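You operate a simulated robot arm through the tools that you are given. There is no shell and no other tool. Be economical: measure what you need, move in short steps, check, and stop when the job is done.

The job below is to be done with a simulated robot arm. You get a single attempt, and the scene is never put back.

Task
Dock the box from the drawer, set the desk supply to its label's volts and leave it off.
Fine: shut the drawer again.

The check looks at the end state, three seconds after you hand in, the way a careful person would. Anything else that was tipped, shoved, dropped, spilled or broken makes it a failure.

Robot
A 6-joint arm with a two-finger parallel gripper, fixed in place. Base frame: the origin is at the foot of the arm, x ahead of it, y to its left, z up; the work surface is at about z = 0.78. Readings come in m, rad, newtons and seconds.
With the tool pointing down near the work surface it reaches from about 0.26 to 0.68 m from the base axis. Its first joint turns from -1.152 to 1.152 rad. Payload 2.9 kg.
Tool frame: the origin (TCP) lies between the finger pads and is the grasp point; the fingertips stand 0.03 m ahead of it; z points along the fingers, y is the line along which they close. The gripper opens to 0.11 m. The fingers are 0.02 m wide and 0.01 m thick; the gripper's body (0.048 by 0.112 m) begins 0.055 m behind the TCP.
Orientation is that of the tool frame in the base frame, as a unit quaternion [w, x, y, z]. With the fingers straight down and closing along the base's y, the tool's x points along the base's -x, its y along +y and its z along -z.

Tools
- The arm moves only by the tool servo_tool. Its argument "plan" is a list of rows, each a list of 2 entries, a list of its own where there are three numbers: the shift along the base's x, y, z in units of 50 mm (1.0 is 50 mm), then the turn, a rotation vector about the base's x, y, z in units of 4 degrees (1.0 is 4 degrees). In form: [[[tx, ty, tz], [rx, ry, rz]], ...]. A call has 1 to 20 rows; each row shifts and turns the commanded pose from where the row before left it. "jaw" is the opening, from 0 (shut) to 1 (fully open), set as the call begins (left out, the last holds). A call with a number of a shift or a turn outside -1 to 1 is refused whole. A row lasts 0.2 s, in which the tool goes at most 0.05 m and 0.15 rad; a call with a longer step from one row to the next is refused whole, and so is a gripper value outside its range. A pose out of reach is approached as far as the arm can. The call stops where the force on the tool passes 50 N (or 10 N more than at its start, if that is more) or the arm is blocked; 0.2 s more then pass. Each finger travels about 0.108 m/s and halts on what it meets, pressing with about 21 N; the grip force reading is that of the motor and also rises with nothing between the fingers. The clock runs only during rows and for 0.2 s after the last one: add rows that do not move to give the fingers time. It gives the time, the measured TCP pose, the force on the tool (base axes), the opening and the grip force at its end, in the units of the frame above (readings bear some noise), with the torque about the TCP (base axes, N m) and any sound that the robot's microphone picked up.
- Cameras (640 x 400 px; columns grow to the right, rows downward): "scene" is fixed at [0.0818, 0.4505, 1.37]; the picture's right is [-0.61, -0.79, 0.00], its down [-0.56, 0.43, -0.71] and it looks along [0.56, -0.43, -0.70] (base axes); focal length 333 px, centre (320, 200). "wrist" rides on the gripper at [0.072, 0.017, -0.103] in the tool frame; the picture's right is [-0.23, 0.97, 0.00], its down [-0.76, -0.18, -0.62] and it looks along [-0.61, -0.14, 0.78] (tool axes); focal length 222 px, centre (320, 200). There is no depth. A picture from a camera that has moved, and an enlarged one, comes with that camera's place and axes in the base frame and with its lens.
- camera(camera): a new picture of that camera. The clock stands still meanwhile.
- close_up(camera, box): a new picture of the part [left, top, right, bottom] of that camera's present view, enlarged. The clock stands still meanwhile.
- job_done(): hands the job in; it is judged then, once.

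Go step by step. Nothing tells you positions but the pictures and the camera data: compare them with the known pose of the tool, close in by small moves and look again before you grip or let go. The budget is 120 turns and 64 pictures, counting those below and the enlarged ones. Unless the task says otherwise, let go and move clear before handing in, and close with one line.

The tools are called after "Emit:" by a JSON object that holds its "op" and its "data". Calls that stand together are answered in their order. servo_tool: Moves the arm, as the interface text tells. Its arguments: {"type":"object","properties":{"plan":{"type":"array","items":{"type":"array"}},"jaw":{"type":"number"}},"required":["plan"]} The other tools are called the same way: camera (camera) takes a picture; close_up (camera, box) takes an enlarged picture of a part of a camera's view; job_done () hands the job in.

At the start:

```text
time_s: 0.0
tool_pos: [0.4025, -0.0374, 1.0604]
ee_rot: [0.001, 0.0, 1.0, 0.001]
contact_force: [-1.2, 0.3, 0.0]
ft_torque: [-0.02, -0.01, -0.01]
gripper_width: 0.1097
grip_force: 0.0
```

scene: 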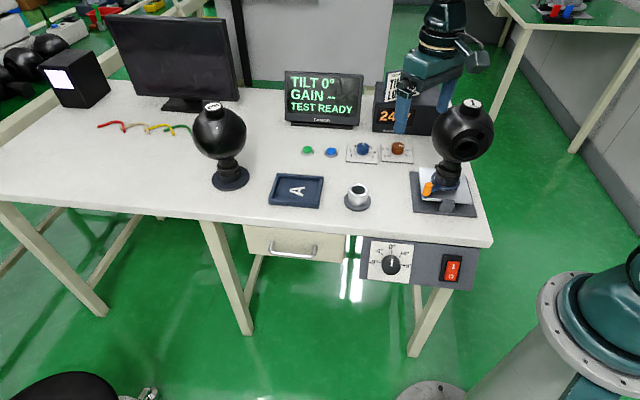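
wrist: 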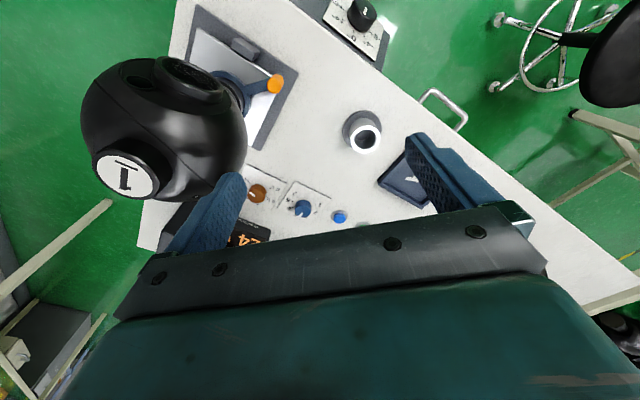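

I see a bench with two ball instruments, a desk supply showing "24..", knobs, a drawer, and a dock marked "A". I'll enlarge the key parts.

Emit:
{"op": "close_up", "data": {"camera": "scene", "box": [260, 60, 500, 210]}}

Emit:
{"op": "close_up", "data": {"camera": "scene", "box": [230, 160, 500, 310]}}

```text
2.67 times, centred on (380, 135) of scene
camera zoom: at [0.0818, 0.4505, 1.37], right [-0.61, -0.79, 0.0], down [-0.56, 0.43, -0.71], along [0.56, -0.43, -0.7], focal length 888 px, centre (160, 373)
```

zoom: 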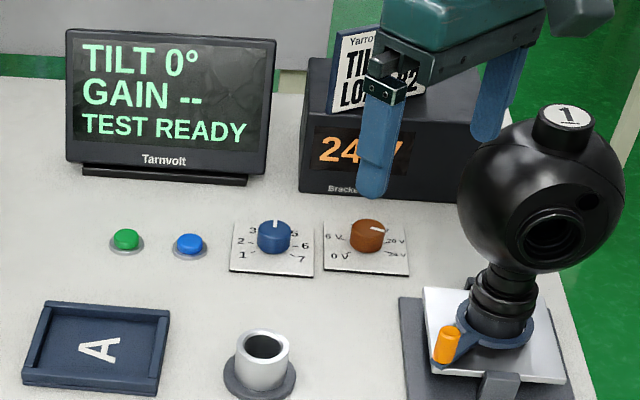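

```text
2.37 times, centred on (365, 235) of scene
camera zoom: at [0.0818, 0.4505, 1.37], right [-0.61, -0.79, 0.0], down [-0.56, 0.43, -0.71], along [0.56, -0.43, -0.7], focal length 789 px, centre (213, 117)
```

zoom: 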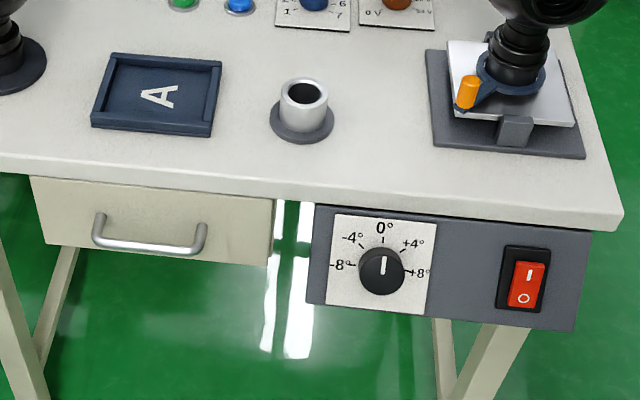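

The display is hidden behind the gripper. I'll swing the arm toward +y to uncover it, and look again.

Emit:
{"op": "servo_tool", "data": {"plan": [[[-0.3, 0.8, 0.2], [0, 0, 0]], [[-0.3, 0.8, 0.2], [0, 0, 0]], [[-0.3, 0.8, 0.2], [0, 0, 0]], [[-0.3, 0.8, 0.2], [0, 0, 0]], [[-0.3, 0.8, 0.2], [0, 0, 0]]]}}

Emit:
{"op": "close_up", "data": {"camera": "scene", "box": [340, 50, 500, 150]}}

Emit:
{"op": "camera", "data": {"camera": "wrist"}}

```text
time_s: 1.2
tool_pos: [0.3291, 0.1638, 1.1119]
ee_rot: [0.0, 0.0, 1.0, 0.0]
contact_force: [0.4, -1.1, -0.1]
ft_torque: [0.02, -0.02, 0.02]
gripper_width: 0.1097
grip_force: 0.1
```

```text
4.00 times, centred on (420, 100) of scene
camera zoom: at [0.0818, 0.4505, 1.37], right [-0.61, -0.79, 0.0], down [-0.56, 0.43, -0.71], along [0.56, -0.43, -0.7], focal length 1332 px, centre (-80, 600)
```

zoom: 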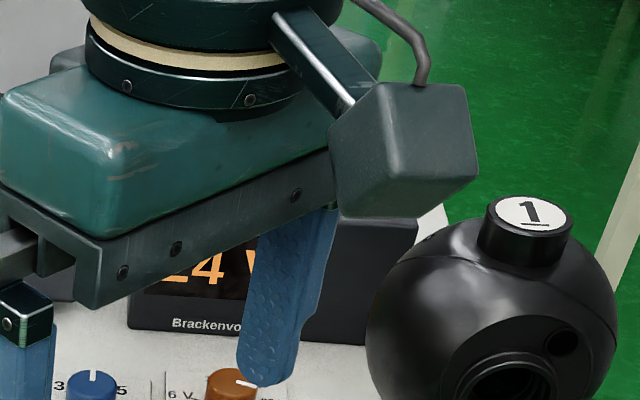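

```text
58 pictures are left
camera wrist: at [0.2557, 0.1795, 1.2147], right [0.23, 0.97, 0.0], down [0.76, -0.18, 0.62], along [0.61, -0.14, -0.78], focal length 222 px, centre (320, 200)
```

wrist: 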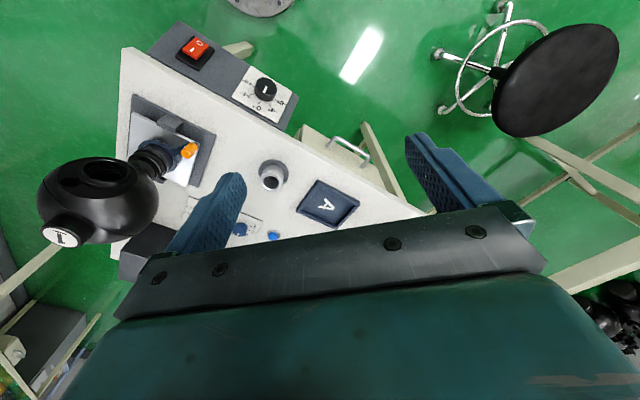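

The supply shows 24 V, and the drawer handle triangulates to about (0.535, 0.193, 0.66), just below the front edge of a desk turned 45°. I'll go in front of the desk, yaw to face it, and tilt the tool toward horizontal.

Emit:
{"op": "servo_tool", "data": {"plan": [[[0.05, 0.33, -0.1], [0, 0, 1]], [[0.05, 0.33, -0.1], [0, 0, 1]], [[0.05, 0.33, -0.1], [0, 0, 1]], [[0.05, 0.33, -0.1], [0, 0, 1]], [[0.05, 0.33, -0.1], [0, 0, 1]], [[0.05, 0.33, -0.1], [0, 0, 1]], [[0.05, 0.33, -0.1], [0, 0, 1]], [[0.05, 0.33, -0.1], [0, 0, 1]], [[0.05, 0.33, -0.1], [0, 0, 1]], [[0.05, 0.33, -0.1], [0, 0, 1]], [[0.05, 0.33, -0.1], [0, 0, 1]], [[0.05, 0.33, -0.1], [0, 0, 0.5]]]}}

Emit:
{"op": "servo_tool", "data": {"plan": [[[0, 0, -0.2], [-0.93, -0.965, 0]], [[0, 0, -0.2], [-0.93, -0.965, 0]], [[0, 0, -0.2], [-0.93, -0.965, 0]], [[0, 0, -0.2], [-0.93, -0.965, 0]], [[0, 0, -0.2], [-0.93, -0.965, 0]], [[0, 0, -0.2], [-0.93, -0.965, 0]], [[0, 0, -0.2], [-0.93, -0.965, 0]], [[0, 0, -0.2], [-0.93, -0.965, 0]], [[0, 0, -0.2], [-0.93, -0.965, 0]], [[0, 0, -0.2], [-0.93, -0.965, 0]], [[0, 0, -0.2], [-0.93, -0.965, 0]], [[0, 0, -0.2], [-0.93, -0.965, 0]], [[0, 0, -0.2], [-0.93, -0.965, 0]], [[0, 0, -0.2], [-0.93, -0.965, 0]]]}}

Emit:
{"op": "camera", "data": {"camera": "scene"}}

Emit:
{"op": "camera", "data": {"camera": "wrist"}}

```text
time_s: 3.8
tool_pos: [0.3598, 0.3607, 1.0514]
ee_rot: [0.0, -0.392, 0.92, 0.0]
contact_force: [0.2, 0.2, -0.3]
ft_torque: [0.03, -0.03, 0.03]
gripper_width: 0.11
grip_force: 0.1
```

```text
time_s: 6.8
tool_pos: [0.4229, 0.2969, 0.9004]
ee_rot: [0.243, -0.318, 0.733, -0.55]
contact_force: [-0.4, -0.2, 1.2]
ft_torque: [-0.03, 0.0, 0.02]
gripper_width: 0.1101
grip_force: 0.1
out of reach, approached as far as the arm can: row 7, 8, 9, 10, 11, 12, 13, 14
```

```text
57 pictures are left
```

scene: 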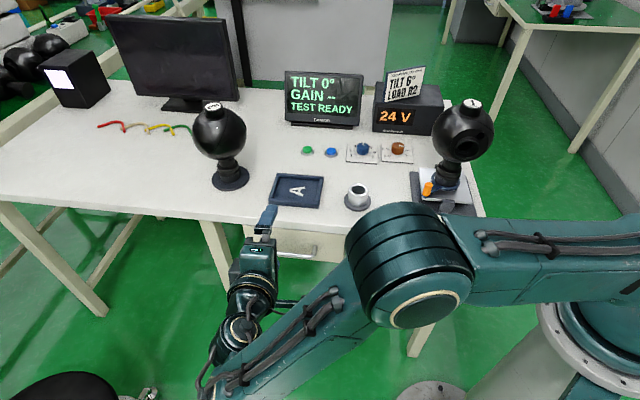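

```text
56 pictures are left
camera wrist: at [0.2963, 0.3152, 0.912], right [-0.04, 0.35, -0.93], down [0.11, 0.93, 0.35], along [0.99, -0.09, -0.08], focal length 222 px, centre (320, 200)
```

wrist: 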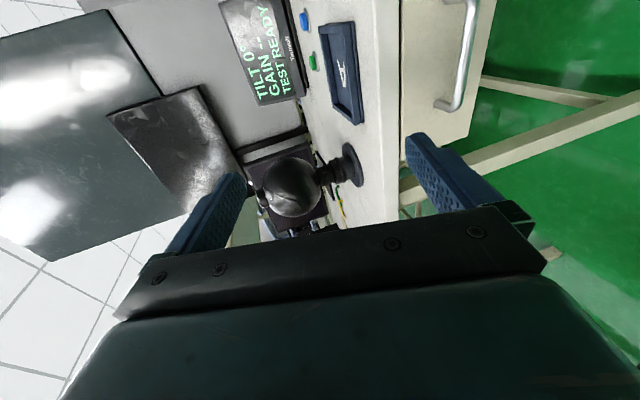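

The arm ran out of joint range that far out in front, so I'll use a tilt of about 45° instead. The sign on the supply says "TILT 6° LOAD R2", which isn't part of this job. I'll rotate back about 30° and see where the tool stands.

Emit:
{"op": "servo_tool", "data": {"plan": [[[0.1, -0.1, 0], [0.87, 0.9, 0]], [[0.1, -0.1, 0], [0.87, 0.9, 0]], [[0.1, -0.1, 0], [0.87, 0.9, 0]], [[0.1, -0.1, 0], [0.87, 0.9, 0]], [[0.1, -0.1, 0], [0.87, 0.9, 0]], [[0.1, -0.1, 0], [0.87, 0.9, 0]]], "jaw": 0.45}}

Emit:
{"op": "camera", "data": {"camera": "wrist"}}

Emit:
{"op": "close_up", "data": {"camera": "scene", "box": [270, 60, 510, 210]}}

```text
time_s: 8.2
tool_pos: [0.4521, 0.2673, 0.9007]
ee_rot: [0.15, -0.361, 0.851, -0.351]
contact_force: [0.6, 0.0, 0.3]
ft_torque: [-0.01, -0.01, -0.01]
gripper_width: 0.0494
grip_force: 0.1
```

```text
55 pictures are left
camera wrist: at [0.3403, 0.2731, 0.9617], right [-0.34, 0.64, -0.69], down [0.3, 0.77, 0.57], along [0.89, -0.02, -0.45], focal length 222 px, centre (320, 200)
```

wrist: 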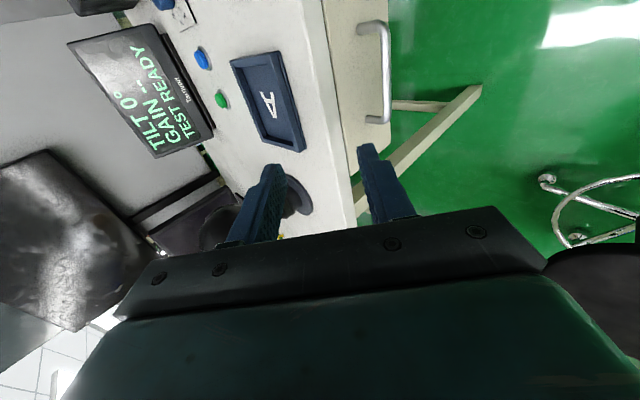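

```text
2.67 times, centred on (390, 135) of scene
camera zoom: at [0.0818, 0.4505, 1.37], right [-0.61, -0.79, 0.0], down [-0.56, 0.43, -0.71], along [0.56, -0.43, -0.7], focal length 888 px, centre (133, 373)
```

zoom: 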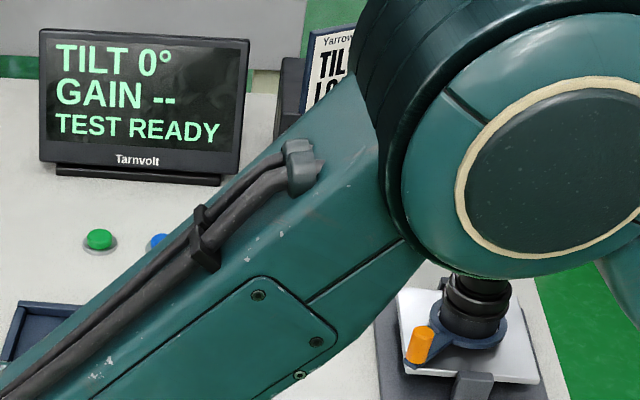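

Commands run from the measured pose. I'll lower in front of the desk edge at this tilt to see the handle more directly.

Emit:
{"op": "servo_tool", "data": {"plan": [[[-0.05, 0.05, -0.5], [0, 0, 0]], [[-0.05, 0.05, -0.5], [0, 0, 0]], [[-0.05, 0.05, -0.5], [0, 0, 0]], [[-0.05, 0.05, -0.5], [0, 0, 0]], [[-0.05, 0.05, -0.5], [0, 0, 0]], [[-0.05, 0.05, -0.5], [0, 0, 0]], [[0, 0, -0.5], [0, 0, 0]]]}}

Emit:
{"op": "camera", "data": {"camera": "wrist"}}

Emit:
{"op": "camera", "data": {"camera": "scene"}}

```text
time_s: 9.8
tool_pos: [0.4375, 0.2819, 0.7255]
ee_rot: [0.15, -0.361, 0.851, -0.352]
contact_force: [0.1, 0.0, 0.0]
ft_torque: [0.01, 0.03, -0.01]
gripper_width: 0.0497
grip_force: 0.1
```

```text
53 pictures are left
camera wrist: at [0.326, 0.2891, 0.7861], right [-0.34, 0.64, -0.69], down [0.3, 0.77, 0.57], along [0.89, -0.02, -0.45], focal length 222 px, centre (320, 200)
```

wrist: 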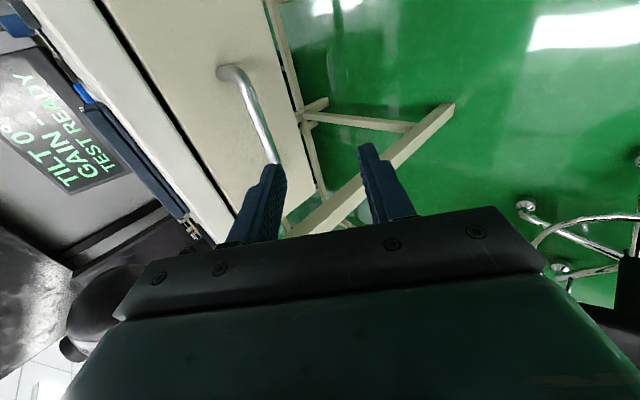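

```text
52 pictures are left
```

scene: 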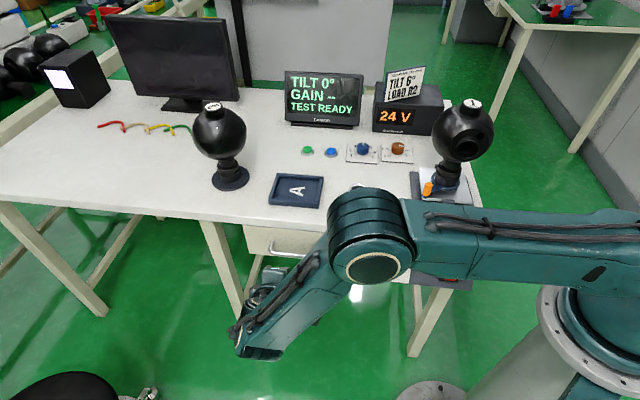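

The bar centre now comes out at about (0.518, 0.201, 0.687), standing about 4 cm off the drawer front. I'll narrow the jaw and go to a standoff along the tool's axis.

Emit:
{"op": "servo_tool", "data": {"plan": [[[0.23, -0.235, 0.05], [0, 0, 0]], [[0.23, -0.235, 0.05], [0, 0, 0]], [[0.23, -0.235, 0.05], [0, 0, 0]], [[0.23, -0.235, 0.05], [0, 0, 0]]], "jaw": 0.34}}

Emit:
{"op": "camera", "data": {"camera": "wrist"}}

```text
time_s: 10.8
tool_pos: [0.4844, 0.2357, 0.7358]
ee_rot: [0.15, -0.361, 0.851, -0.351]
contact_force: [0.0, 0.5, 0.0]
ft_torque: [-0.02, 0.0, 0.01]
gripper_width: 0.0373
grip_force: 0.2
```

```text
51 pictures are left
camera wrist: at [0.3723, 0.2417, 0.7965], right [-0.34, 0.64, -0.69], down [0.3, 0.77, 0.57], along [0.89, -0.02, -0.45], focal length 222 px, centre (320, 200)
```

wrist: 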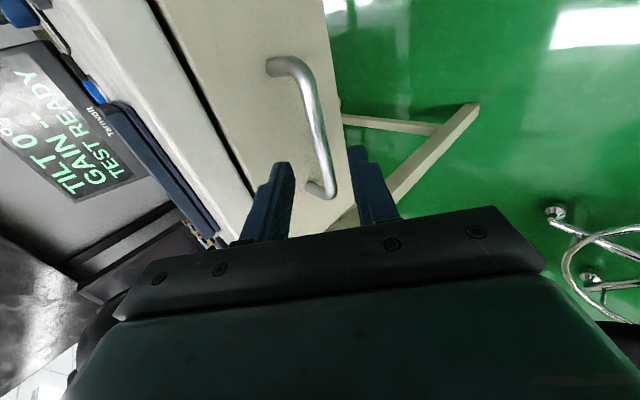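

The bar lies where predicted, between the fingertips. I'll advance 5 cm along the tool axis.

Emit:
{"op": "servo_tool", "data": {"plan": [[[0.128, -0.123, -0.177], [0, 0, 0]], [[0.128, -0.123, -0.177], [0, 0, 0]], [[0.128, -0.123, -0.177], [0, 0, 0]], [[0.128, -0.123, -0.177], [0, 0, 0]]]}}

Emit:
{"op": "camera", "data": {"camera": "wrist"}}

```text
time_s: 11.8
tool_pos: [0.5069, 0.2107, 0.7002]
ee_rot: [0.151, -0.361, 0.85, -0.353]
contact_force: [0.1, -0.2, -0.9]
ft_torque: [-0.01, -0.01, 0.02]
gripper_width: 0.0372
grip_force: 0.0
```

```text
50 pictures are left
camera wrist: at [0.3966, 0.2166, 0.7611], right [-0.34, 0.64, -0.69], down [0.3, 0.77, 0.57], along [0.89, -0.02, -0.45], focal length 222 px, centre (320, 200)
```

wrist: 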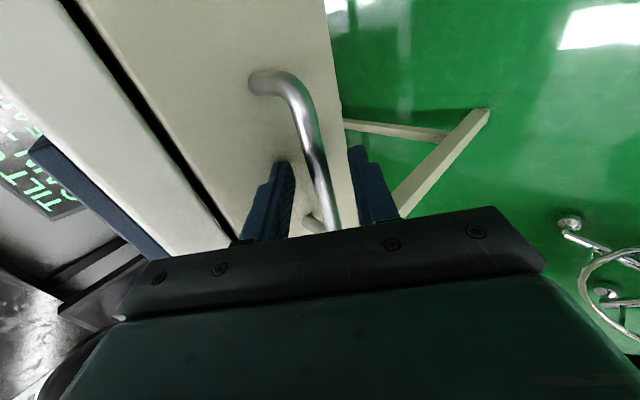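

The bar is between the fingers with no contact force. I'll close on it.

Emit:
{"op": "servo_tool", "data": {"plan": [[[0, 0, 0], [0, 0, 0]], [[0, 0, 0], [0, 0, 0]], [[0, 0, 0], [0, 0, 0]]], "jaw": 0.0}}

```text
time_s: 12.6
tool_pos: [0.5089, 0.2099, 0.7005]
ee_rot: [0.15, -0.361, 0.851, -0.351]
contact_force: [0.4, 0.1, -2.3]
ft_torque: [0.1, -0.06, -0.1]
gripper_width: 0.0116
grip_force: 44.8
```

Gripped (11.6 mm bar). Pulling the drawer out along its normal.

Emit:
{"op": "servo_tool", "data": {"plan": [[[-0.18, 0.172, 0], [0, 0, 0]], [[-0.18, 0.172, 0], [0, 0, 0]], [[-0.18, 0.172, 0], [0, 0, 0]], [[-0.18, 0.172, 0], [0, 0, 0]]]}}

Emit:
{"op": "servo_tool", "data": {"plan": [[[-0.18, 0.172, 0], [0, 0, 0]], [[-0.18, 0.172, 0], [0, 0, 0]], [[-0.18, 0.172, 0], [0, 0, 0]], [[-0.18, 0.172, 0], [0, 0, 0]], [[-0.18, 0.172, 0], [0, 0, 0]], [[-0.18, 0.172, 0], [0, 0, 0]], [[-0.18, 0.172, 0], [0, 0, 0]], [[-0.18, 0.172, 0], [0, 0, 0]]]}}

Emit:
{"op": "camera", "data": {"camera": "scene"}}

```text
time_s: 13.6
tool_pos: [0.4711, 0.246, 0.6986]
ee_rot: [0.15, -0.36, 0.851, -0.352]
contact_force: [6.4, 6.9, 1.4]
ft_torque: [-0.49, 0.44, -0.67]
gripper_width: 0.0117
grip_force: 45.1
```

```text
time_s: 15.4
tool_pos: [0.4016, 0.3167, 0.7012]
ee_rot: [0.154, -0.362, 0.85, -0.35]
contact_force: [19.8, 20.1, -11.5]
ft_torque: [0.19, -0.01, 0.14]
gripper_width: 0.0118
grip_force: 45.1
```

```text
49 pictures are left
```

scene: 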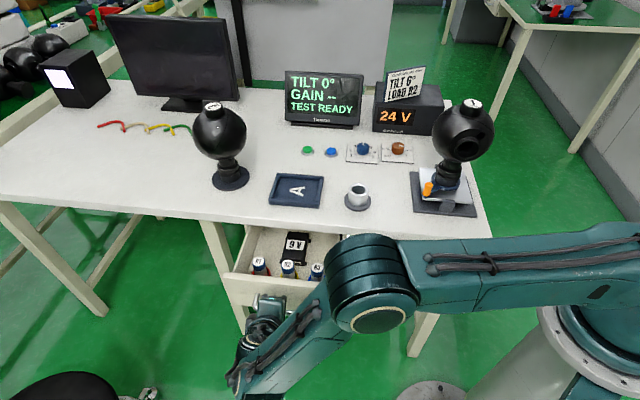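

The drawer is open about 15 cm: a black box labelled "9 V" and three cylinders lie inside. I'll enlarge to read it.

Emit:
{"op": "close_up", "data": {"camera": "scene", "box": [220, 210, 360, 300]}}

Emit:
{"op": "camera", "data": {"camera": "wrist"}}

```text
4.44 times, centred on (290, 255) of scene
camera zoom: at [0.0824, 0.451, 1.3698], right [-0.61, -0.79, 0.0], down [-0.56, 0.43, -0.71], along [0.56, -0.43, -0.7], focal length 1480 px, centre (453, -44)
```

zoom: 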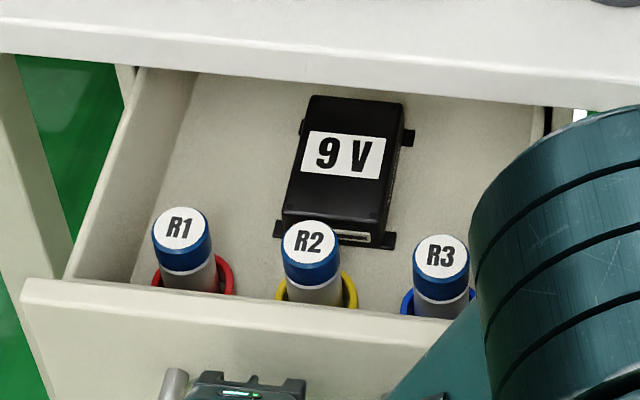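

```text
47 pictures are left
camera wrist: at [0.2897, 0.3214, 0.7607], right [-0.34, 0.64, -0.69], down [0.29, 0.76, 0.57], along [0.89, -0.01, -0.45], focal length 222 px, centre (320, 200)
```

wrist: 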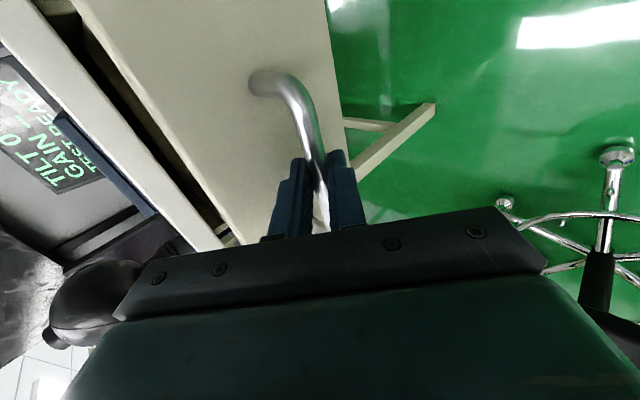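

The label reads 9 V, but the box centre still sits partly under the desk edge. The drawer's true direction is about (-0.707, 0.707), so I'll pull further along that.

Emit:
{"op": "servo_tool", "data": {"plan": [[[-0.12, 0.19, 0], [0, 0, 0]], [[-0.16, 0.16, 0], [0, 0, 0]], [[-0.16, 0.16, 0], [0, 0, 0]], [[-0.16, 0.16, 0], [0, 0, 0]]]}}

```text
time_s: 16.4
tool_pos: [0.3742, 0.3438, 0.7008]
ee_rot: [0.15, -0.36, 0.851, -0.352]
contact_force: [4.1, 2.6, 3.0]
ft_torque: [0.78, -0.8, 0.9]
gripper_width: 0.0117
grip_force: 45.2
out of reach, approached as far as the arm can: row 4
```

That's the arm's reach at this tilt, with about 19 cm open. I'll loosen slightly, turn the tool 25° toward vertical around the bar, regrip and pull more.

Emit:
{"op": "servo_tool", "data": {"plan": [[[0, 0, 0], [0, 0, 0]], [[0.02, -0.02, 0.016], [0.88, 0.88, 0]], [[0.02, -0.02, 0.016], [0.88, 0.88, 0]], [[0.02, -0.02, 0.016], [0.88, 0.88, 0]], [[0.02, -0.02, 0.016], [0.88, 0.88, 0]], [[0.02, -0.02, 0.016], [0.88, 0.88, 0]]], "jaw": 0.3}}

Emit:
{"op": "servo_tool", "data": {"plan": [[[0, 0, 0], [0, 0, 0]], [[0, 0, 0], [0, 0, 0]]], "jaw": 0.0}}

Emit:
{"op": "servo_tool", "data": {"plan": [[[-0.16, 0.16, 0], [0, 0, 0]], [[-0.16, 0.16, 0], [0, 0, 0]], [[-0.16, 0.16, 0], [0, 0, 0]]]}}

Emit:
{"op": "camera", "data": {"camera": "scene"}}

```text
time_s: 17.8
tool_pos: [0.3793, 0.3389, 0.704]
ee_rot: [0.072, -0.384, 0.907, -0.158]
contact_force: [-0.7, 0.3, -0.6]
ft_torque: [-0.03, 0.0, -0.03]
gripper_width: 0.0328
grip_force: 0.0
```

```text
time_s: 18.4
tool_pos: [0.3793, 0.3394, 0.7032]
ee_rot: [0.072, -0.383, 0.907, -0.159]
contact_force: [0.7, 0.3, -6.5]
ft_torque: [0.35, -0.25, 0.15]
gripper_width: 0.0116
grip_force: 45.0
```

```text
time_s: 19.2
tool_pos: [0.3553, 0.3625, 0.7043]
ee_rot: [0.072, -0.382, 0.907, -0.159]
contact_force: [-0.6, -0.1, 8.0]
ft_torque: [-0.76, 0.74, -0.3]
gripper_width: 0.0118
grip_force: 44.9
```

```text
46 pictures are left
```

scene: 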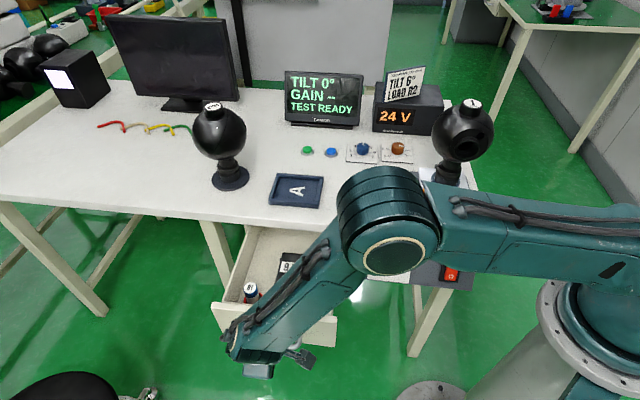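

About 22 cm open; 2 cm more for clearance, then I'll release and back off upward.

Emit:
{"op": "servo_tool", "data": {"plan": [[[-0.15, 0.15, 0], [0, 0, 0]], [[-0.15, 0.15, 0], [0, 0, 0]]]}}

Emit:
{"op": "servo_tool", "data": {"plan": [[[0, 0, 0], [0, 0, 0]], [[0, 0, 0], [0, 0, 0]], [[-0.08, 0.08, 0.3], [0, 0, 0]], [[-0.08, 0.08, 0.3], [0, 0, 0]], [[-0.08, 0.08, 0.3], [0.88, 0.88, 0]], [[0, 0, 0.8], [0.88, 0.88, 0]], [[0, 0, 0.8], [0.88, 0.88, 0]], [[0, 0, 0.8], [0.88, 0.88, 0]], [[0, 0, 0.8], [0, 0, 0]], [[0, 0, 0.8], [0, 0, 0]]], "jaw": 0.35}}

Emit:
{"op": "camera", "data": {"camera": "wrist"}}

Emit:
{"op": "camera", "data": {"camera": "scene"}}

```text
time_s: 19.8
tool_pos: [0.3445, 0.3731, 0.705]
ee_rot: [0.072, -0.378, 0.908, -0.164]
contact_force: [26.2, -23.0, -4.6]
ft_torque: [0.39, -0.75, 0.86]
gripper_width: 0.0116
grip_force: 44.9
```

```text
time_s: 22.0
tool_pos: [0.3282, 0.3905, 0.9486]
ee_rot: [0.006, -0.388, 0.922, 0.001]
contact_force: [0.6, -0.1, -0.2]
ft_torque: [0.0, 0.04, 0.0]
gripper_width: 0.0383
grip_force: 0.1
```

```text
45 pictures are left
camera wrist: at [0.2646, 0.3496, 1.0511], right [-0.54, 0.84, 0.0], down [0.65, 0.42, 0.63], along [0.53, 0.34, -0.77], focal length 222 px, centre (320, 200)
```

wrist: 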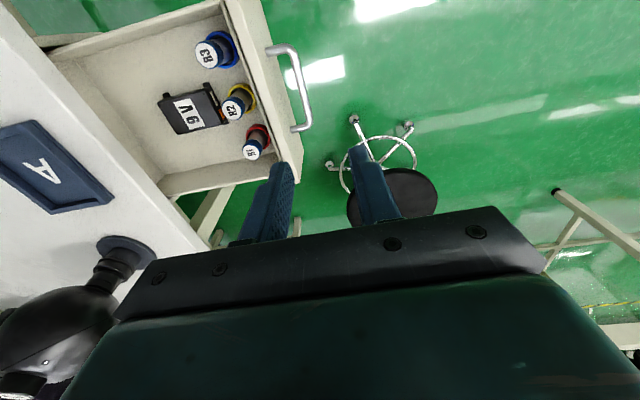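

```text
44 pictures are left
```

scene: 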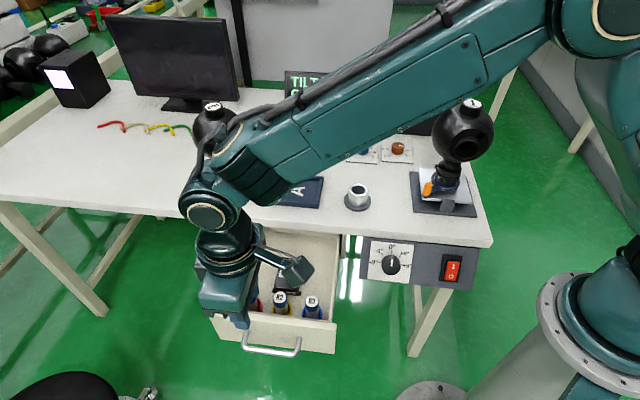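

The drawer is at its stop, and the box with its tabs lies behind R2. I'll look closer from the wrist.

Emit:
{"op": "close_up", "data": {"camera": "wrist", "box": [120, 10, 320, 190]}}

Emit:
{"op": "close_up", "data": {"camera": "wrist", "box": [0, 100, 160, 250]}}

```text
2.22 times, centred on (220, 100) of wrist
camera zoom: at [0.2646, 0.3496, 1.0511], right [-0.54, 0.84, 0.0], down [0.65, 0.42, 0.63], along [0.53, 0.34, -0.77], focal length 494 px, centre (542, 422)
```

zoom: 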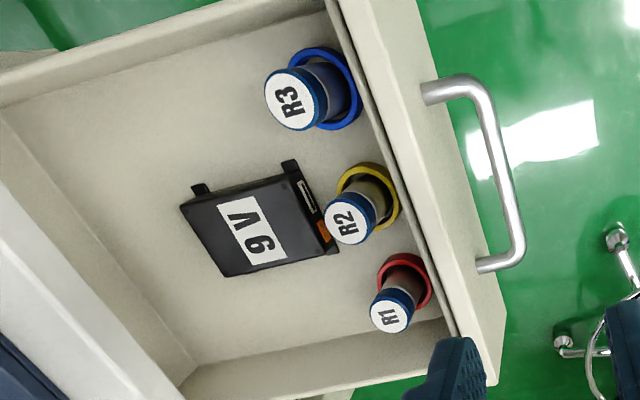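

```text
2.67 times, centred on (80, 175) of wrist
camera zoom: at [0.2646, 0.3496, 1.0511], right [-0.54, 0.84, 0.0], down [0.65, 0.42, 0.63], along [0.53, 0.34, -0.77], focal length 592 px, centre (960, 267)
```

zoom: 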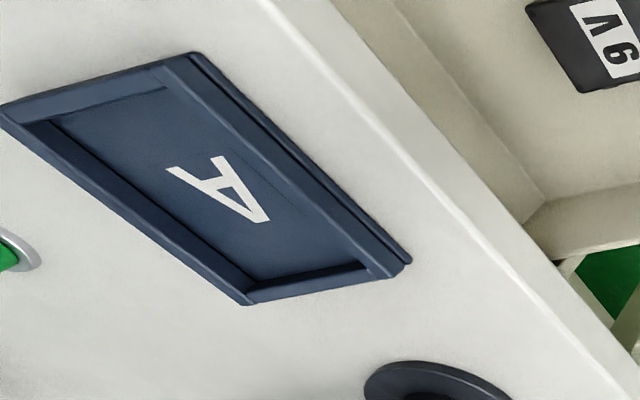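

The dock's long side runs along the desk edge, so the box needs a quarter turn. I'll move the camera over to see both the box and the dock better.

Emit:
{"op": "servo_tool", "data": {"plan": [[[0, -0.7, 0.1], [0, 0, 0]], [[0, -0.7, 0.1], [0, 0, 0]], [[0, -0.7, 0.1], [0, 0, 0]], [[0, -0.7, 0.1], [0, 0, 0]], [[0, -0.7, 0.1], [0, 0, 0]], [[0, -0.6, 0.1], [0, 0, 0]]]}}

Emit:
{"op": "camera", "data": {"camera": "wrist"}}

Emit:
{"op": "close_up", "data": {"camera": "wrist", "box": [110, 10, 290, 160]}}

```text
time_s: 23.4
tool_pos: [0.327, 0.1867, 0.9788]
ee_rot: [0.007, -0.388, 0.922, 0.001]
contact_force: [0.1, -1.0, -0.1]
ft_torque: [0.04, 0.02, 0.03]
gripper_width: 0.0383
grip_force: 0.1
```

```text
41 pictures are left
camera wrist: at [0.2634, 0.1444, 1.0809], right [-0.54, 0.84, 0.0], down [0.65, 0.42, 0.63], along [0.53, 0.34, -0.77], focal length 222 px, centre (320, 200)
```

wrist: 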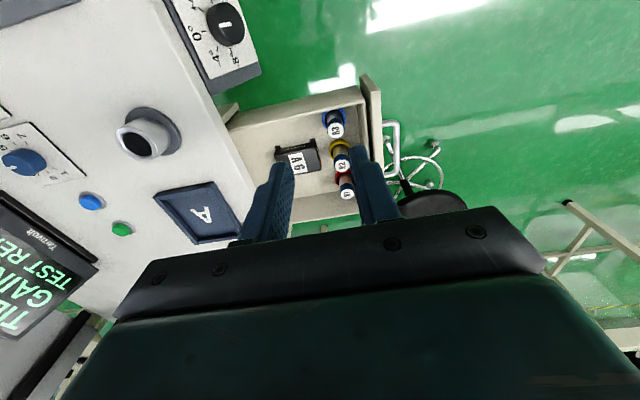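

```text
2.67 times, centred on (200, 85) of wrist
camera zoom: at [0.2634, 0.1444, 1.0809], right [-0.54, 0.84, 0.0], down [0.65, 0.42, 0.63], along [0.53, 0.34, -0.77], focal length 592 px, centre (640, 507)
```

zoom: 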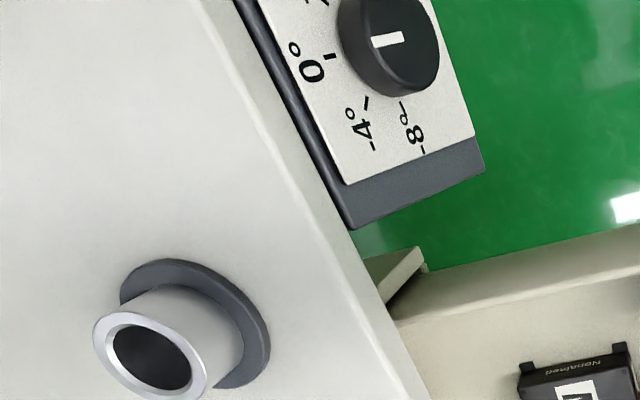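

Emit:
{"op": "close_up", "data": {"camera": "wrist", "box": [140, 160, 260, 260]}}

Emit:
{"op": "close_up", "data": {"camera": "wrist", "box": [240, 90, 370, 210]}}

Emit:
{"op": "close_up", "data": {"camera": "scene", "box": [220, 150, 370, 350]}}

```text
4.00 times, centred on (200, 210) of wrist
camera zoom: at [0.2634, 0.1444, 1.0809], right [-0.54, 0.84, 0.0], down [0.65, 0.42, 0.63], along [0.53, 0.34, -0.77], focal length 888 px, centre (800, 160)
```

zoom: 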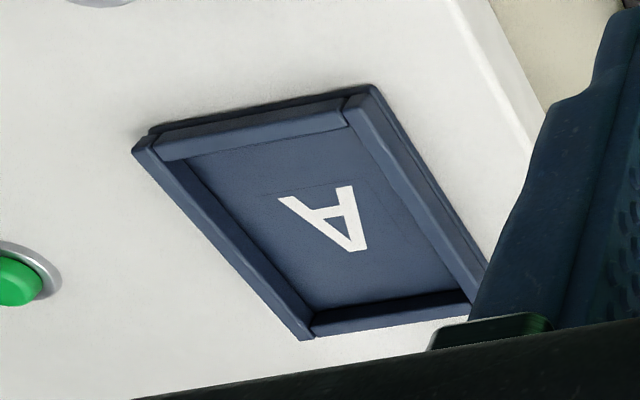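

```text
3.33 times, centred on (305, 150) of wrist
camera zoom: at [0.2634, 0.1444, 1.0809], right [-0.54, 0.84, 0.0], down [0.65, 0.42, 0.63], along [0.53, 0.34, -0.77], focal length 740 px, centre (370, 367)
```

zoom: 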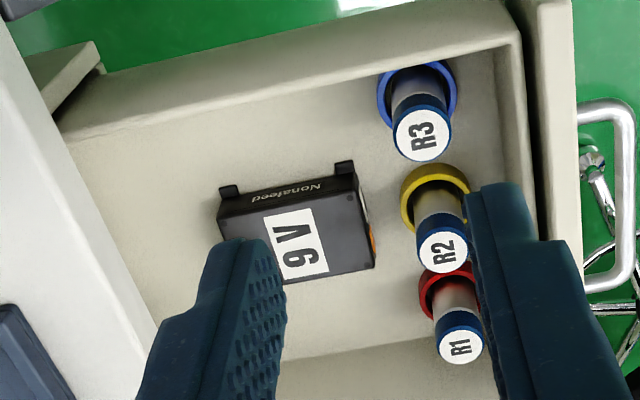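

```text
2.00 times, centred on (295, 250) of scene
camera zoom: at [0.0818, 0.4505, 1.37], right [-0.61, -0.79, 0.0], down [-0.56, 0.43, -0.71], along [0.56, -0.43, -0.7], focal length 666 px, centre (370, 100)
```

zoom: 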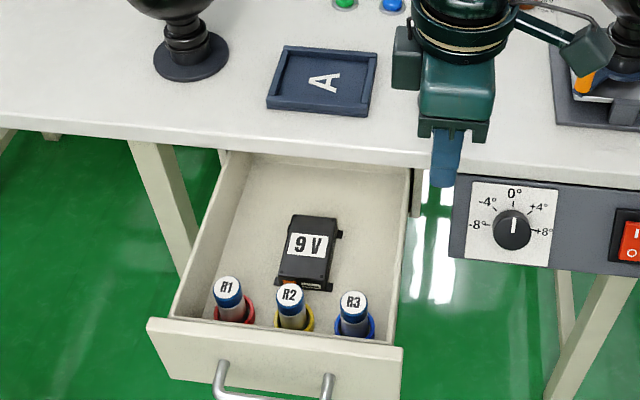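

The dock centre is about (0.607, 0.120) and the box top spans about 55 × 87 mm, plus tabs. I need a closer look at the dock's inside for keying.

Emit:
{"op": "servo_tool", "data": {"plan": [[[0.6, -0.45, 0], [0, 0, 0]], [[0.6, -0.45, 0], [0, 0, 0]], [[0.6, -0.45, 0], [0, 0, 0]], [[0.6, -0.45, 0], [0, 0, 0]], [[0.6, -0.45, 0], [0, 0, 0]], [[0.46, -0.4, 0], [0, 0, 0]], [[0, 0, -0.5], [0, 0, 0]], [[0, 0, -0.5], [0, 0, 0]]]}}

Emit:
{"op": "camera", "data": {"camera": "wrist"}}

```text
time_s: 25.2
tool_pos: [0.5021, 0.0521, 0.9275]
ee_rot: [0.008, -0.389, 0.921, 0.001]
contact_force: [0.3, -0.9, 0.2]
ft_torque: [0.01, 0.03, 0.01]
gripper_width: 0.0385
grip_force: 0.1
```

```text
36 pictures are left
camera wrist: at [0.4378, 0.0099, 1.0298], right [-0.54, 0.84, 0.0], down [0.65, 0.42, 0.63], along [0.53, 0.34, -0.77], focal length 222 px, centre (320, 200)
```

wrist: 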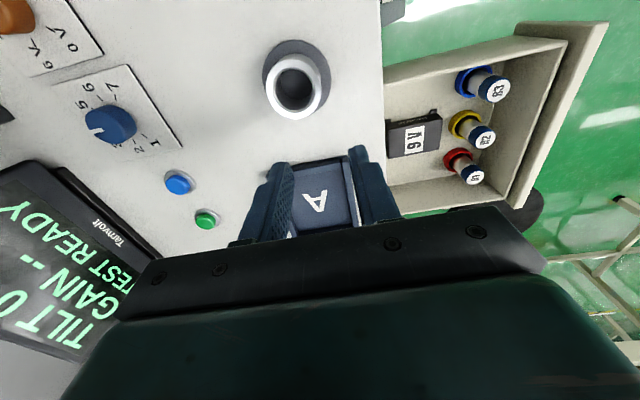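

Emit:
{"op": "close_up", "data": {"camera": "wrist", "box": [260, 145, 380, 235]}}

Emit:
{"op": "close_up", "data": {"camera": "wrist", "box": [370, 90, 450, 170]}}

```text
4.44 times, centred on (320, 190) of wrist
camera zoom: at [0.4378, 0.0099, 1.0298], right [-0.54, 0.84, 0.0], down [0.65, 0.42, 0.63], along [0.53, 0.34, -0.77], focal length 987 px, centre (320, 244)
```

zoom: 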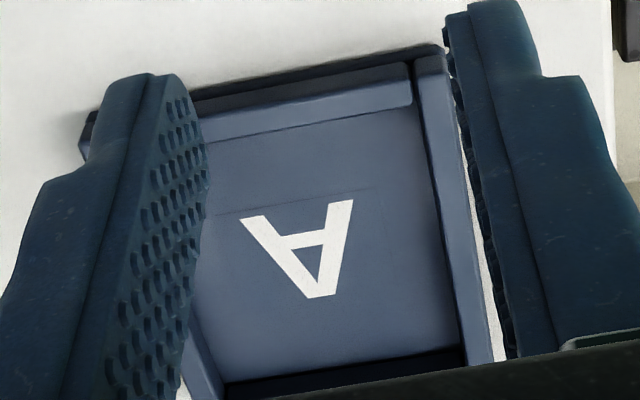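

```text
5.00 times, centred on (410, 130) of wrist
camera zoom: at [0.4378, 0.0099, 1.0298], right [-0.54, 0.84, 0.0], down [0.65, 0.42, 0.63], along [0.53, 0.34, -0.77], focal length 1111 px, centre (-130, 550)
```

zoom: 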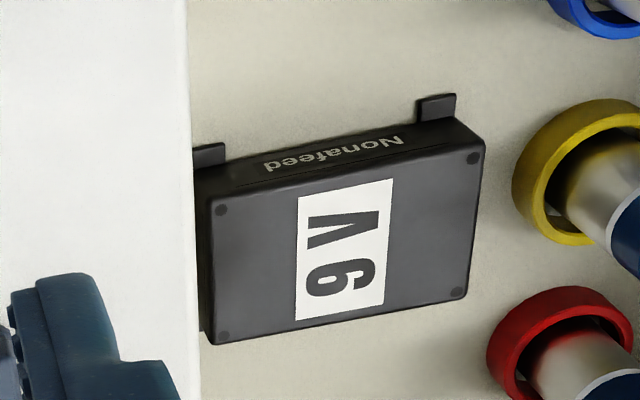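

Dock's inner space is about 100 mm along the desk edge by 85 mm across; the box (about 59 × 88 mm, tabs out to about 80 mm) fits with its long side along the edge, text up matching the "A". Box top centre is about (0.4855, 0.235, 0.668). I'll yaw −90° and stand above it with the camera on the front side.

Emit:
{"op": "servo_tool", "data": {"plan": [[[-0.02, 0.18, 0], [0, 0, -1]], [[-0.02, 0.18, 0], [0, 0, -1]], [[-0.02, 0.18, 0], [0, 0, -1]], [[-0.02, 0.18, 0], [0, 0, -1]], [[-0.02, 0.18, 0], [0, 0, -1]], [[-0.02, 0.18, 0], [0, 0, -1]], [[-0.02, 0.18, 0], [0, 0, -1]], [[-0.02, 0.18, 0], [0, 0, -1]], [[-0.02, 0.18, 0], [0, 0, -1]], [[-0.02, 0.18, 0], [0, 0, -1]], [[-0.02, 0.18, 0], [0, 0, -1]], [[-0.02, 0.18, 0], [0, 0, -1]], [[-0.02, 0.18, 0], [0, 0, -1]], [[-0.02, 0.18, 0], [0, 0, -1]], [[-0.02, 0.18, 0], [0, 0, -1]], [[-0.02, 0.18, 0], [0, 0, -1]], [[-0.02, 0.18, 0], [0, 0, -1]], [[-0.02, 0.18, 0], [0, 0, -1]], [[0, 0.21, 0], [0, 0, -1]], [[0, 0.21, 0], [0, 0, -1]]], "jaw": 0.8}}

Emit:
{"op": "servo_tool", "data": {"plan": [[[0, 0, -0.4], [0, 0, -1]], [[0, 0, -0.4], [0, 0, -1]], [[0, 0, -0.4], [0, 0, -0.7]]]}}

Emit:
{"op": "camera", "data": {"camera": "wrist"}}

```text
time_s: 29.4
tool_pos: [0.482, 0.2342, 0.929]
ee_rot: [0.007, 0.296, 0.955, -0.004]
contact_force: [-0.2, -0.7, 0.1]
ft_torque: [-0.02, -0.01, -0.02]
gripper_width: 0.0877
grip_force: 0.1
```

```text
time_s: 30.2
tool_pos: [0.4842, 0.2355, 0.8686]
ee_rot: [0.006, 0.384, 0.923, -0.005]
contact_force: [-0.9, 0.5, -0.7]
ft_torque: [0.0, 0.01, 0.04]
gripper_width: 0.088
grip_force: 0.1
```

```text
33 pictures are left
camera wrist: at [0.444, 0.2996, 0.9709], right [0.85, 0.52, 0.0], down [0.41, -0.66, 0.63], along [0.33, -0.54, -0.77], focal length 222 px, centre (320, 200)
```

wrist: 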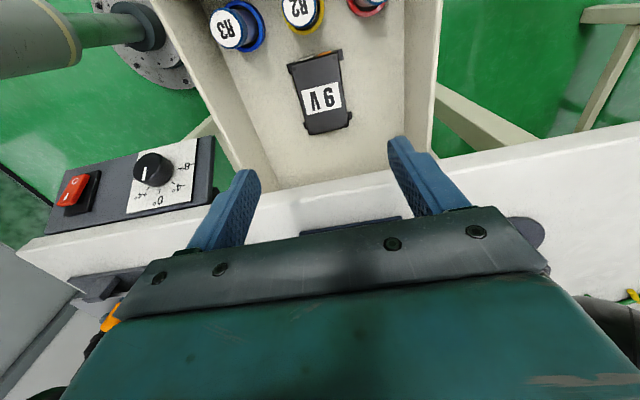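

Emit:
{"op": "close_up", "data": {"camera": "wrist", "box": [250, 20, 390, 160]}}

```text
2.86 times, centred on (320, 90) of wrist
camera zoom: at [0.444, 0.2996, 0.9709], right [0.85, 0.52, 0.0], down [0.41, -0.66, 0.63], along [0.33, -0.54, -0.77], focal length 635 px, centre (320, 514)
```

zoom: 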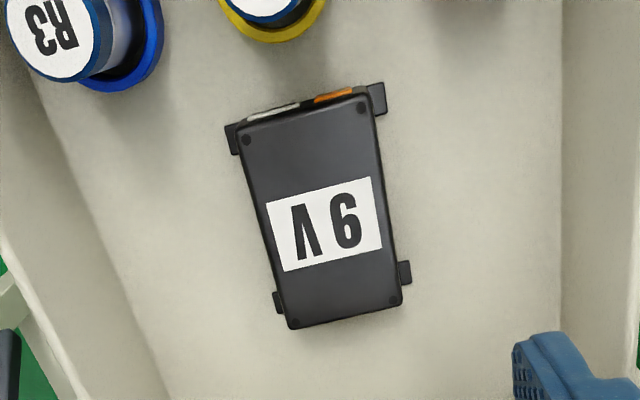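

Box centre refined to about (0.487, 0.234), square to the tool. Descending with the fingers straddling it.

Emit:
{"op": "servo_tool", "data": {"plan": [[[0.05, -0.03, -0.5], [0, 0, 0]], [[0, 0, -0.5], [0, 0, 0]], [[0, 0, -0.5], [0, 0, 0]], [[0, 0, -0.5], [0, 0, 0]], [[0, 0, -0.5], [0, 0, 0]], [[0, 0, -0.5], [0, 0, 0]], [[0, 0, -0.36], [0, 0, 0]]]}}

Emit:
{"op": "camera", "data": {"camera": "wrist"}}

Emit:
{"op": "camera", "data": {"camera": "scene"}}

```text
time_s: 31.8
tool_pos: [0.4881, 0.2347, 0.7002]
ee_rot: [0.006, 0.383, 0.924, -0.004]
contact_force: [-0.2, 0.3, -1.2]
ft_torque: [-0.02, 0.0, -0.01]
gripper_width: 0.0878
grip_force: 0.0
```

```text
31 pictures are left
camera wrist: at [0.4471, 0.2994, 0.8034], right [0.85, 0.53, 0.0], down [0.41, -0.66, 0.63], along [0.33, -0.54, -0.77], focal length 222 px, centre (320, 200)
```

wrist: 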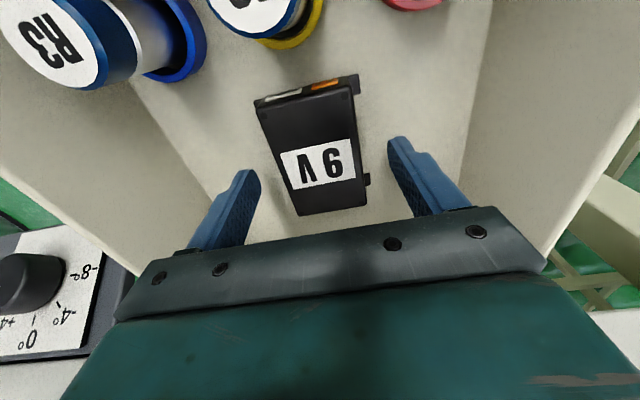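

```text
30 pictures are left
```

scene: 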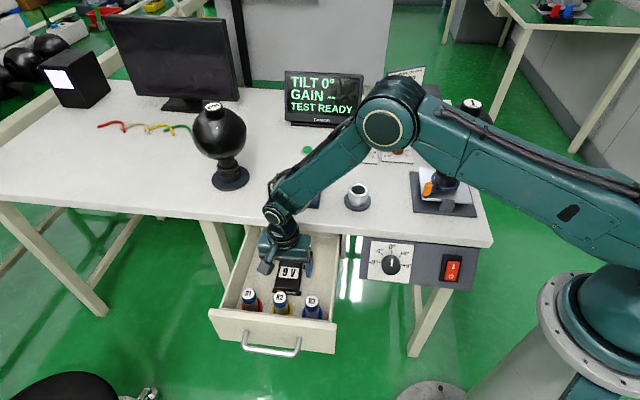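

Consistent: box top at z ≈ 0.668, the tool is centred on it. Lowering 2 cm more and closing.

Emit:
{"op": "servo_tool", "data": {"plan": [[[0, -0.02, -0.2], [0, 0, 0]], [[0, -0.02, -0.22], [0, 0, 0]]]}}

Emit:
{"op": "servo_tool", "data": {"plan": [[[0, 0, 0], [0, 0, 0]], [[0, 0, 0], [0, 0, 0]], [[0, 0, 0], [0, 0, 0]]], "jaw": 0.3}}

```text
time_s: 32.4
tool_pos: [0.4868, 0.2329, 0.6805]
ee_rot: [0.006, 0.385, 0.923, -0.004]
contact_force: [-0.1, -0.5, -0.6]
ft_torque: [0.01, 0.01, 0.02]
gripper_width: 0.088
grip_force: 0.1
```

```text
time_s: 33.2
tool_pos: [0.486, 0.233, 0.6804]
ee_rot: [0.006, 0.383, 0.924, -0.004]
contact_force: [0.6, 0.3, 1.6]
ft_torque: [0.06, -0.03, 0.0]
gripper_width: 0.0576
grip_force: 20.8
```

Gripped at 57.6 mm. Lifting, easing a few millimetres away from the desk edge on the way.

Emit:
{"op": "servo_tool", "data": {"plan": [[[0, 0, 0.3], [0, 0, 0]], [[0, 0, 0.3], [0, 0, 0]], [[-0.08, 0.08, 0.3], [0, 0, 0]], [[0, 0, 0.5], [0, 0, 0]], [[0, 0, 0.6], [0, 0, 0]], [[0, 0, 0.7], [0, 0, 0]], [[0, 0, 0.7], [0, 0, 0]], [[0, 0, 0.7], [0, 0, 0]], [[0, 0, 0.7], [0, 0, 0]]]}}

Emit:
{"op": "close_up", "data": {"camera": "scene", "box": [190, 130, 390, 370]}}

```text
time_s: 35.2
tool_pos: [0.4811, 0.2364, 0.9194]
ee_rot: [0.006, 0.383, 0.924, -0.006]
contact_force: [-0.5, -1.1, -0.8]
ft_torque: [0.0, -0.01, 0.01]
gripper_width: 0.0574
grip_force: 21.0
```

```text
1.67 times, centred on (290, 250) of scene
camera zoom: at [0.0819, 0.4505, 1.37], right [-0.61, -0.79, 0.0], down [-0.56, 0.43, -0.71], along [0.56, -0.43, -0.7], focal length 555 px, centre (370, 117)
```

zoom: 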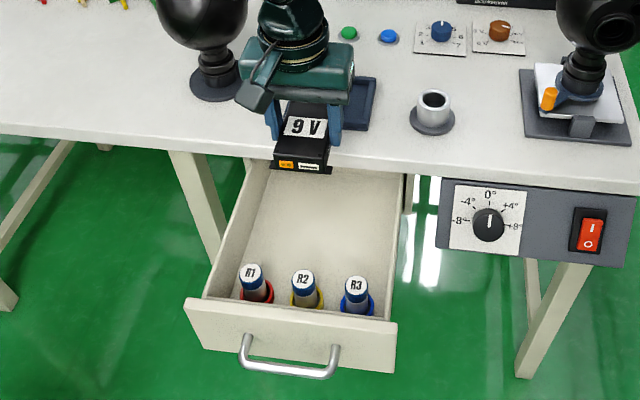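

The box is held level. Now turning +90° while carrying it above the dock at (0.615, 0.115).

Emit:
{"op": "servo_tool", "data": {"plan": [[[0.149, -0.135, 0], [0, 0, 1]], [[0.149, -0.135, 0], [0, 0, 1]], [[0.149, -0.135, 0], [0, 0, 1]], [[0.149, -0.135, 0], [0, 0, 1]], [[0.149, -0.135, 0], [0, 0, 1]], [[0.149, -0.135, 0], [0, 0, 1]], [[0.149, -0.135, 0], [0, 0, 1]], [[0.149, -0.135, 0], [0, 0, 1]], [[0.149, -0.135, 0], [0, 0, 1]], [[0.149, -0.135, 0], [0, 0, 1]], [[0.149, -0.135, 0], [0, 0, 1]], [[0.149, -0.135, 0], [0, 0, 1]], [[0.149, -0.135, 0], [0, 0, 1]], [[0.149, -0.135, 0], [0, 0, 1]], [[0.149, -0.135, 0], [0, 0, 1]], [[0.149, -0.135, 0], [0, 0, 1]], [[0.149, -0.135, 0], [0, 0, 1]], [[0.149, -0.135, 0], [0, 0, 1]], [[0, 0, 0], [0, 0, 1]], [[0, 0, 0], [0, 0, 1]]]}}

Emit:
{"op": "servo_tool", "data": {"plan": [[[0, 0, -0.2], [0, 0, 1]], [[0, 0, -0.2], [0, 0, 1]], [[0, 0, -0.2], [0, 0, 0.5]]]}}

Emit:
{"op": "camera", "data": {"camera": "wrist"}}

Emit:
{"op": "close_up", "data": {"camera": "scene", "box": [220, 110, 380, 230]}}

```text
time_s: 39.4
tool_pos: [0.6149, 0.115, 0.9205]
ee_rot: [0.007, -0.299, 0.954, 0.0]
contact_force: [-0.3, -0.4, -0.9]
ft_torque: [0.02, 0.01, 0.02]
gripper_width: 0.0574
grip_force: 21.0
```

```text
time_s: 40.2
tool_pos: [0.6163, 0.1136, 0.8898]
ee_rot: [0.007, -0.382, 0.924, 0.001]
contact_force: [-0.5, 0.9, -1.5]
ft_torque: [0.03, -0.01, -0.06]
gripper_width: 0.0575
grip_force: 21.3
```

```text
28 pictures are left
camera wrist: at [0.5508, 0.0727, 0.9926], right [-0.53, 0.85, 0.0], down [0.66, 0.41, 0.63], along [0.54, 0.33, -0.77], focal length 222 px, centre (320, 200)
```

wrist: 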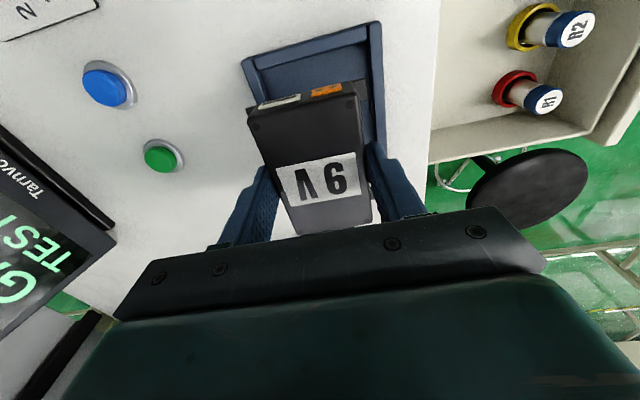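

```text
3.33 times, centred on (300, 170) of scene
camera zoom: at [0.0819, 0.4505, 1.37], right [-0.61, -0.79, 0.0], down [-0.56, 0.43, -0.71], along [0.56, -0.43, -0.7], focal length 1110 px, centre (387, 300)
```

zoom: 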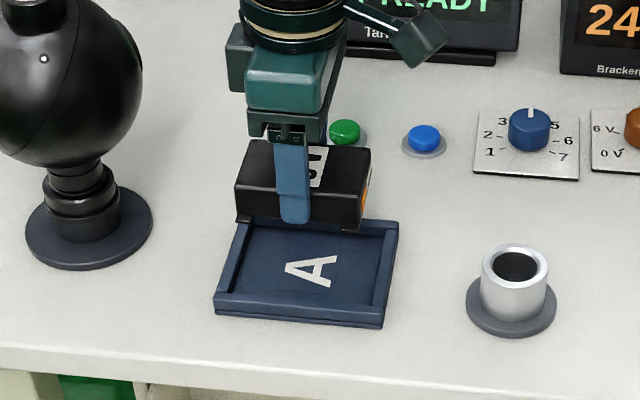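

The dock agrees with my estimate (centre n −0.352, e 0.515), and the box reads the same way up as the "A". A tiny correction, then down close to the tray.

Emit:
{"op": "servo_tool", "data": {"plan": [[[-0.06, 0.03, -0.3], [0, 0, 0]], [[0, 0, -0.3], [0, 0, 0]], [[0, 0, -0.2], [0, 0, 0]], [[0, 0, -0.1], [0, 0, 0]]]}}

Emit:
{"op": "close_up", "data": {"camera": "wrist", "box": [220, 20, 420, 240]}}

Emit:
{"op": "close_up", "data": {"camera": "scene", "box": [250, 150, 350, 220]}}

```text
time_s: 41.2
tool_pos: [0.6129, 0.1165, 0.8456]
ee_rot: [0.008, -0.382, 0.924, 0.001]
contact_force: [-0.2, -0.4, -1.4]
ft_torque: [-0.02, 0.03, 0.01]
gripper_width: 0.0573
grip_force: 20.9
```

```text
1.82 times, centred on (320, 130) of wrist
camera zoom: at [0.5482, 0.0755, 0.9475], right [-0.53, 0.85, 0.0], down [0.66, 0.41, 0.63], along [0.54, 0.33, -0.77], focal length 404 px, centre (320, 327)
```

zoom: 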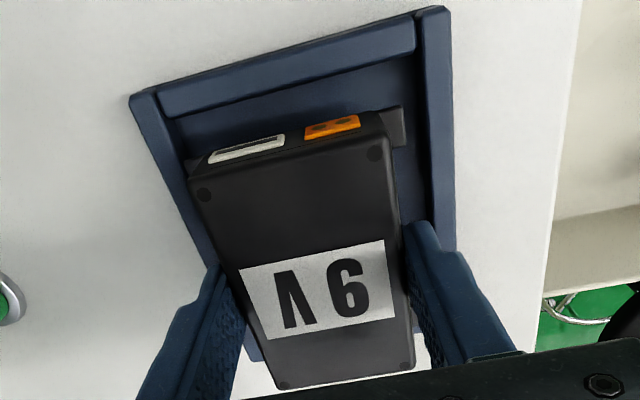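

```text
5.71 times, centred on (300, 185) of scene
camera zoom: at [0.0819, 0.4505, 1.37], right [-0.61, -0.79, 0.0], down [-0.56, 0.43, -0.71], along [0.56, -0.43, -0.7], focal length 1903 px, centre (434, 286)
```

zoom: 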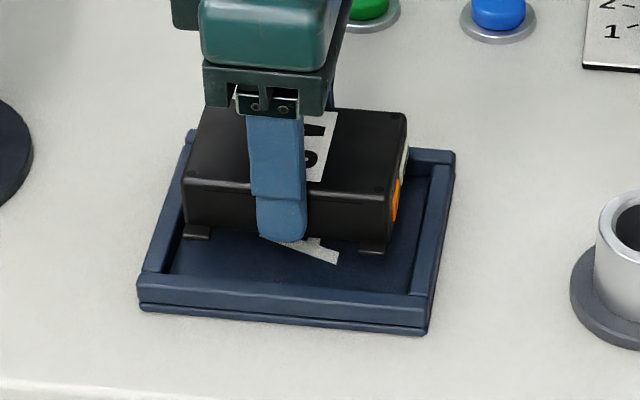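

The tabs span n −0.314…−0.394 inside the tray's −0.306…−0.400. Lowering gently to contact.

Emit:
{"op": "servo_tool", "data": {"plan": [[[0, 0, -0.08], [0, 0, 0]], [[0, 0, -0.08], [0, 0, 0]], [[0, 0, -0.05], [0, 0, 0]]]}}

```text
time_s: 42.0
tool_pos: [0.612, 0.1167, 0.8358]
ee_rot: [0.007, -0.382, 0.924, 0.001]
contact_force: [0.1, 1.1, -0.7]
ft_torque: [-0.05, -0.01, 0.0]
gripper_width: 0.0572
grip_force: 20.7
```

Emit:
{"op": "servo_tool", "data": {"plan": [[[0, 0, -0.06], [0, 0, 0]], [[0, 0, -0.06], [0, 0, 0]]]}}

Emit:
{"op": "close_up", "data": {"camera": "scene", "box": [250, 150, 350, 220]}}

```text
time_s: 42.6
tool_pos: [0.6138, 0.116, 0.828]
ee_rot: [0.007, -0.382, 0.924, 0.001]
contact_force: [0.4, -0.3, -1.2]
ft_torque: [0.01, -0.04, -0.02]
gripper_width: 0.0576
grip_force: 20.6
```

```text
5.71 times, centred on (300, 185) of scene
camera zoom: at [0.0819, 0.4505, 1.37], right [-0.61, -0.79, 0.0], down [-0.56, 0.43, -0.71], along [0.56, -0.43, -0.7], focal length 1903 px, centre (434, 286)
```

zoom: 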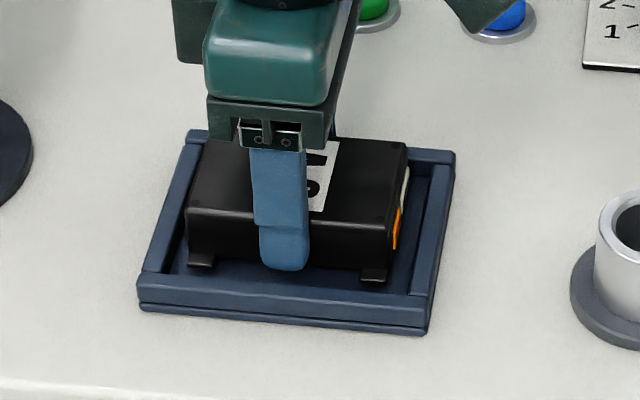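

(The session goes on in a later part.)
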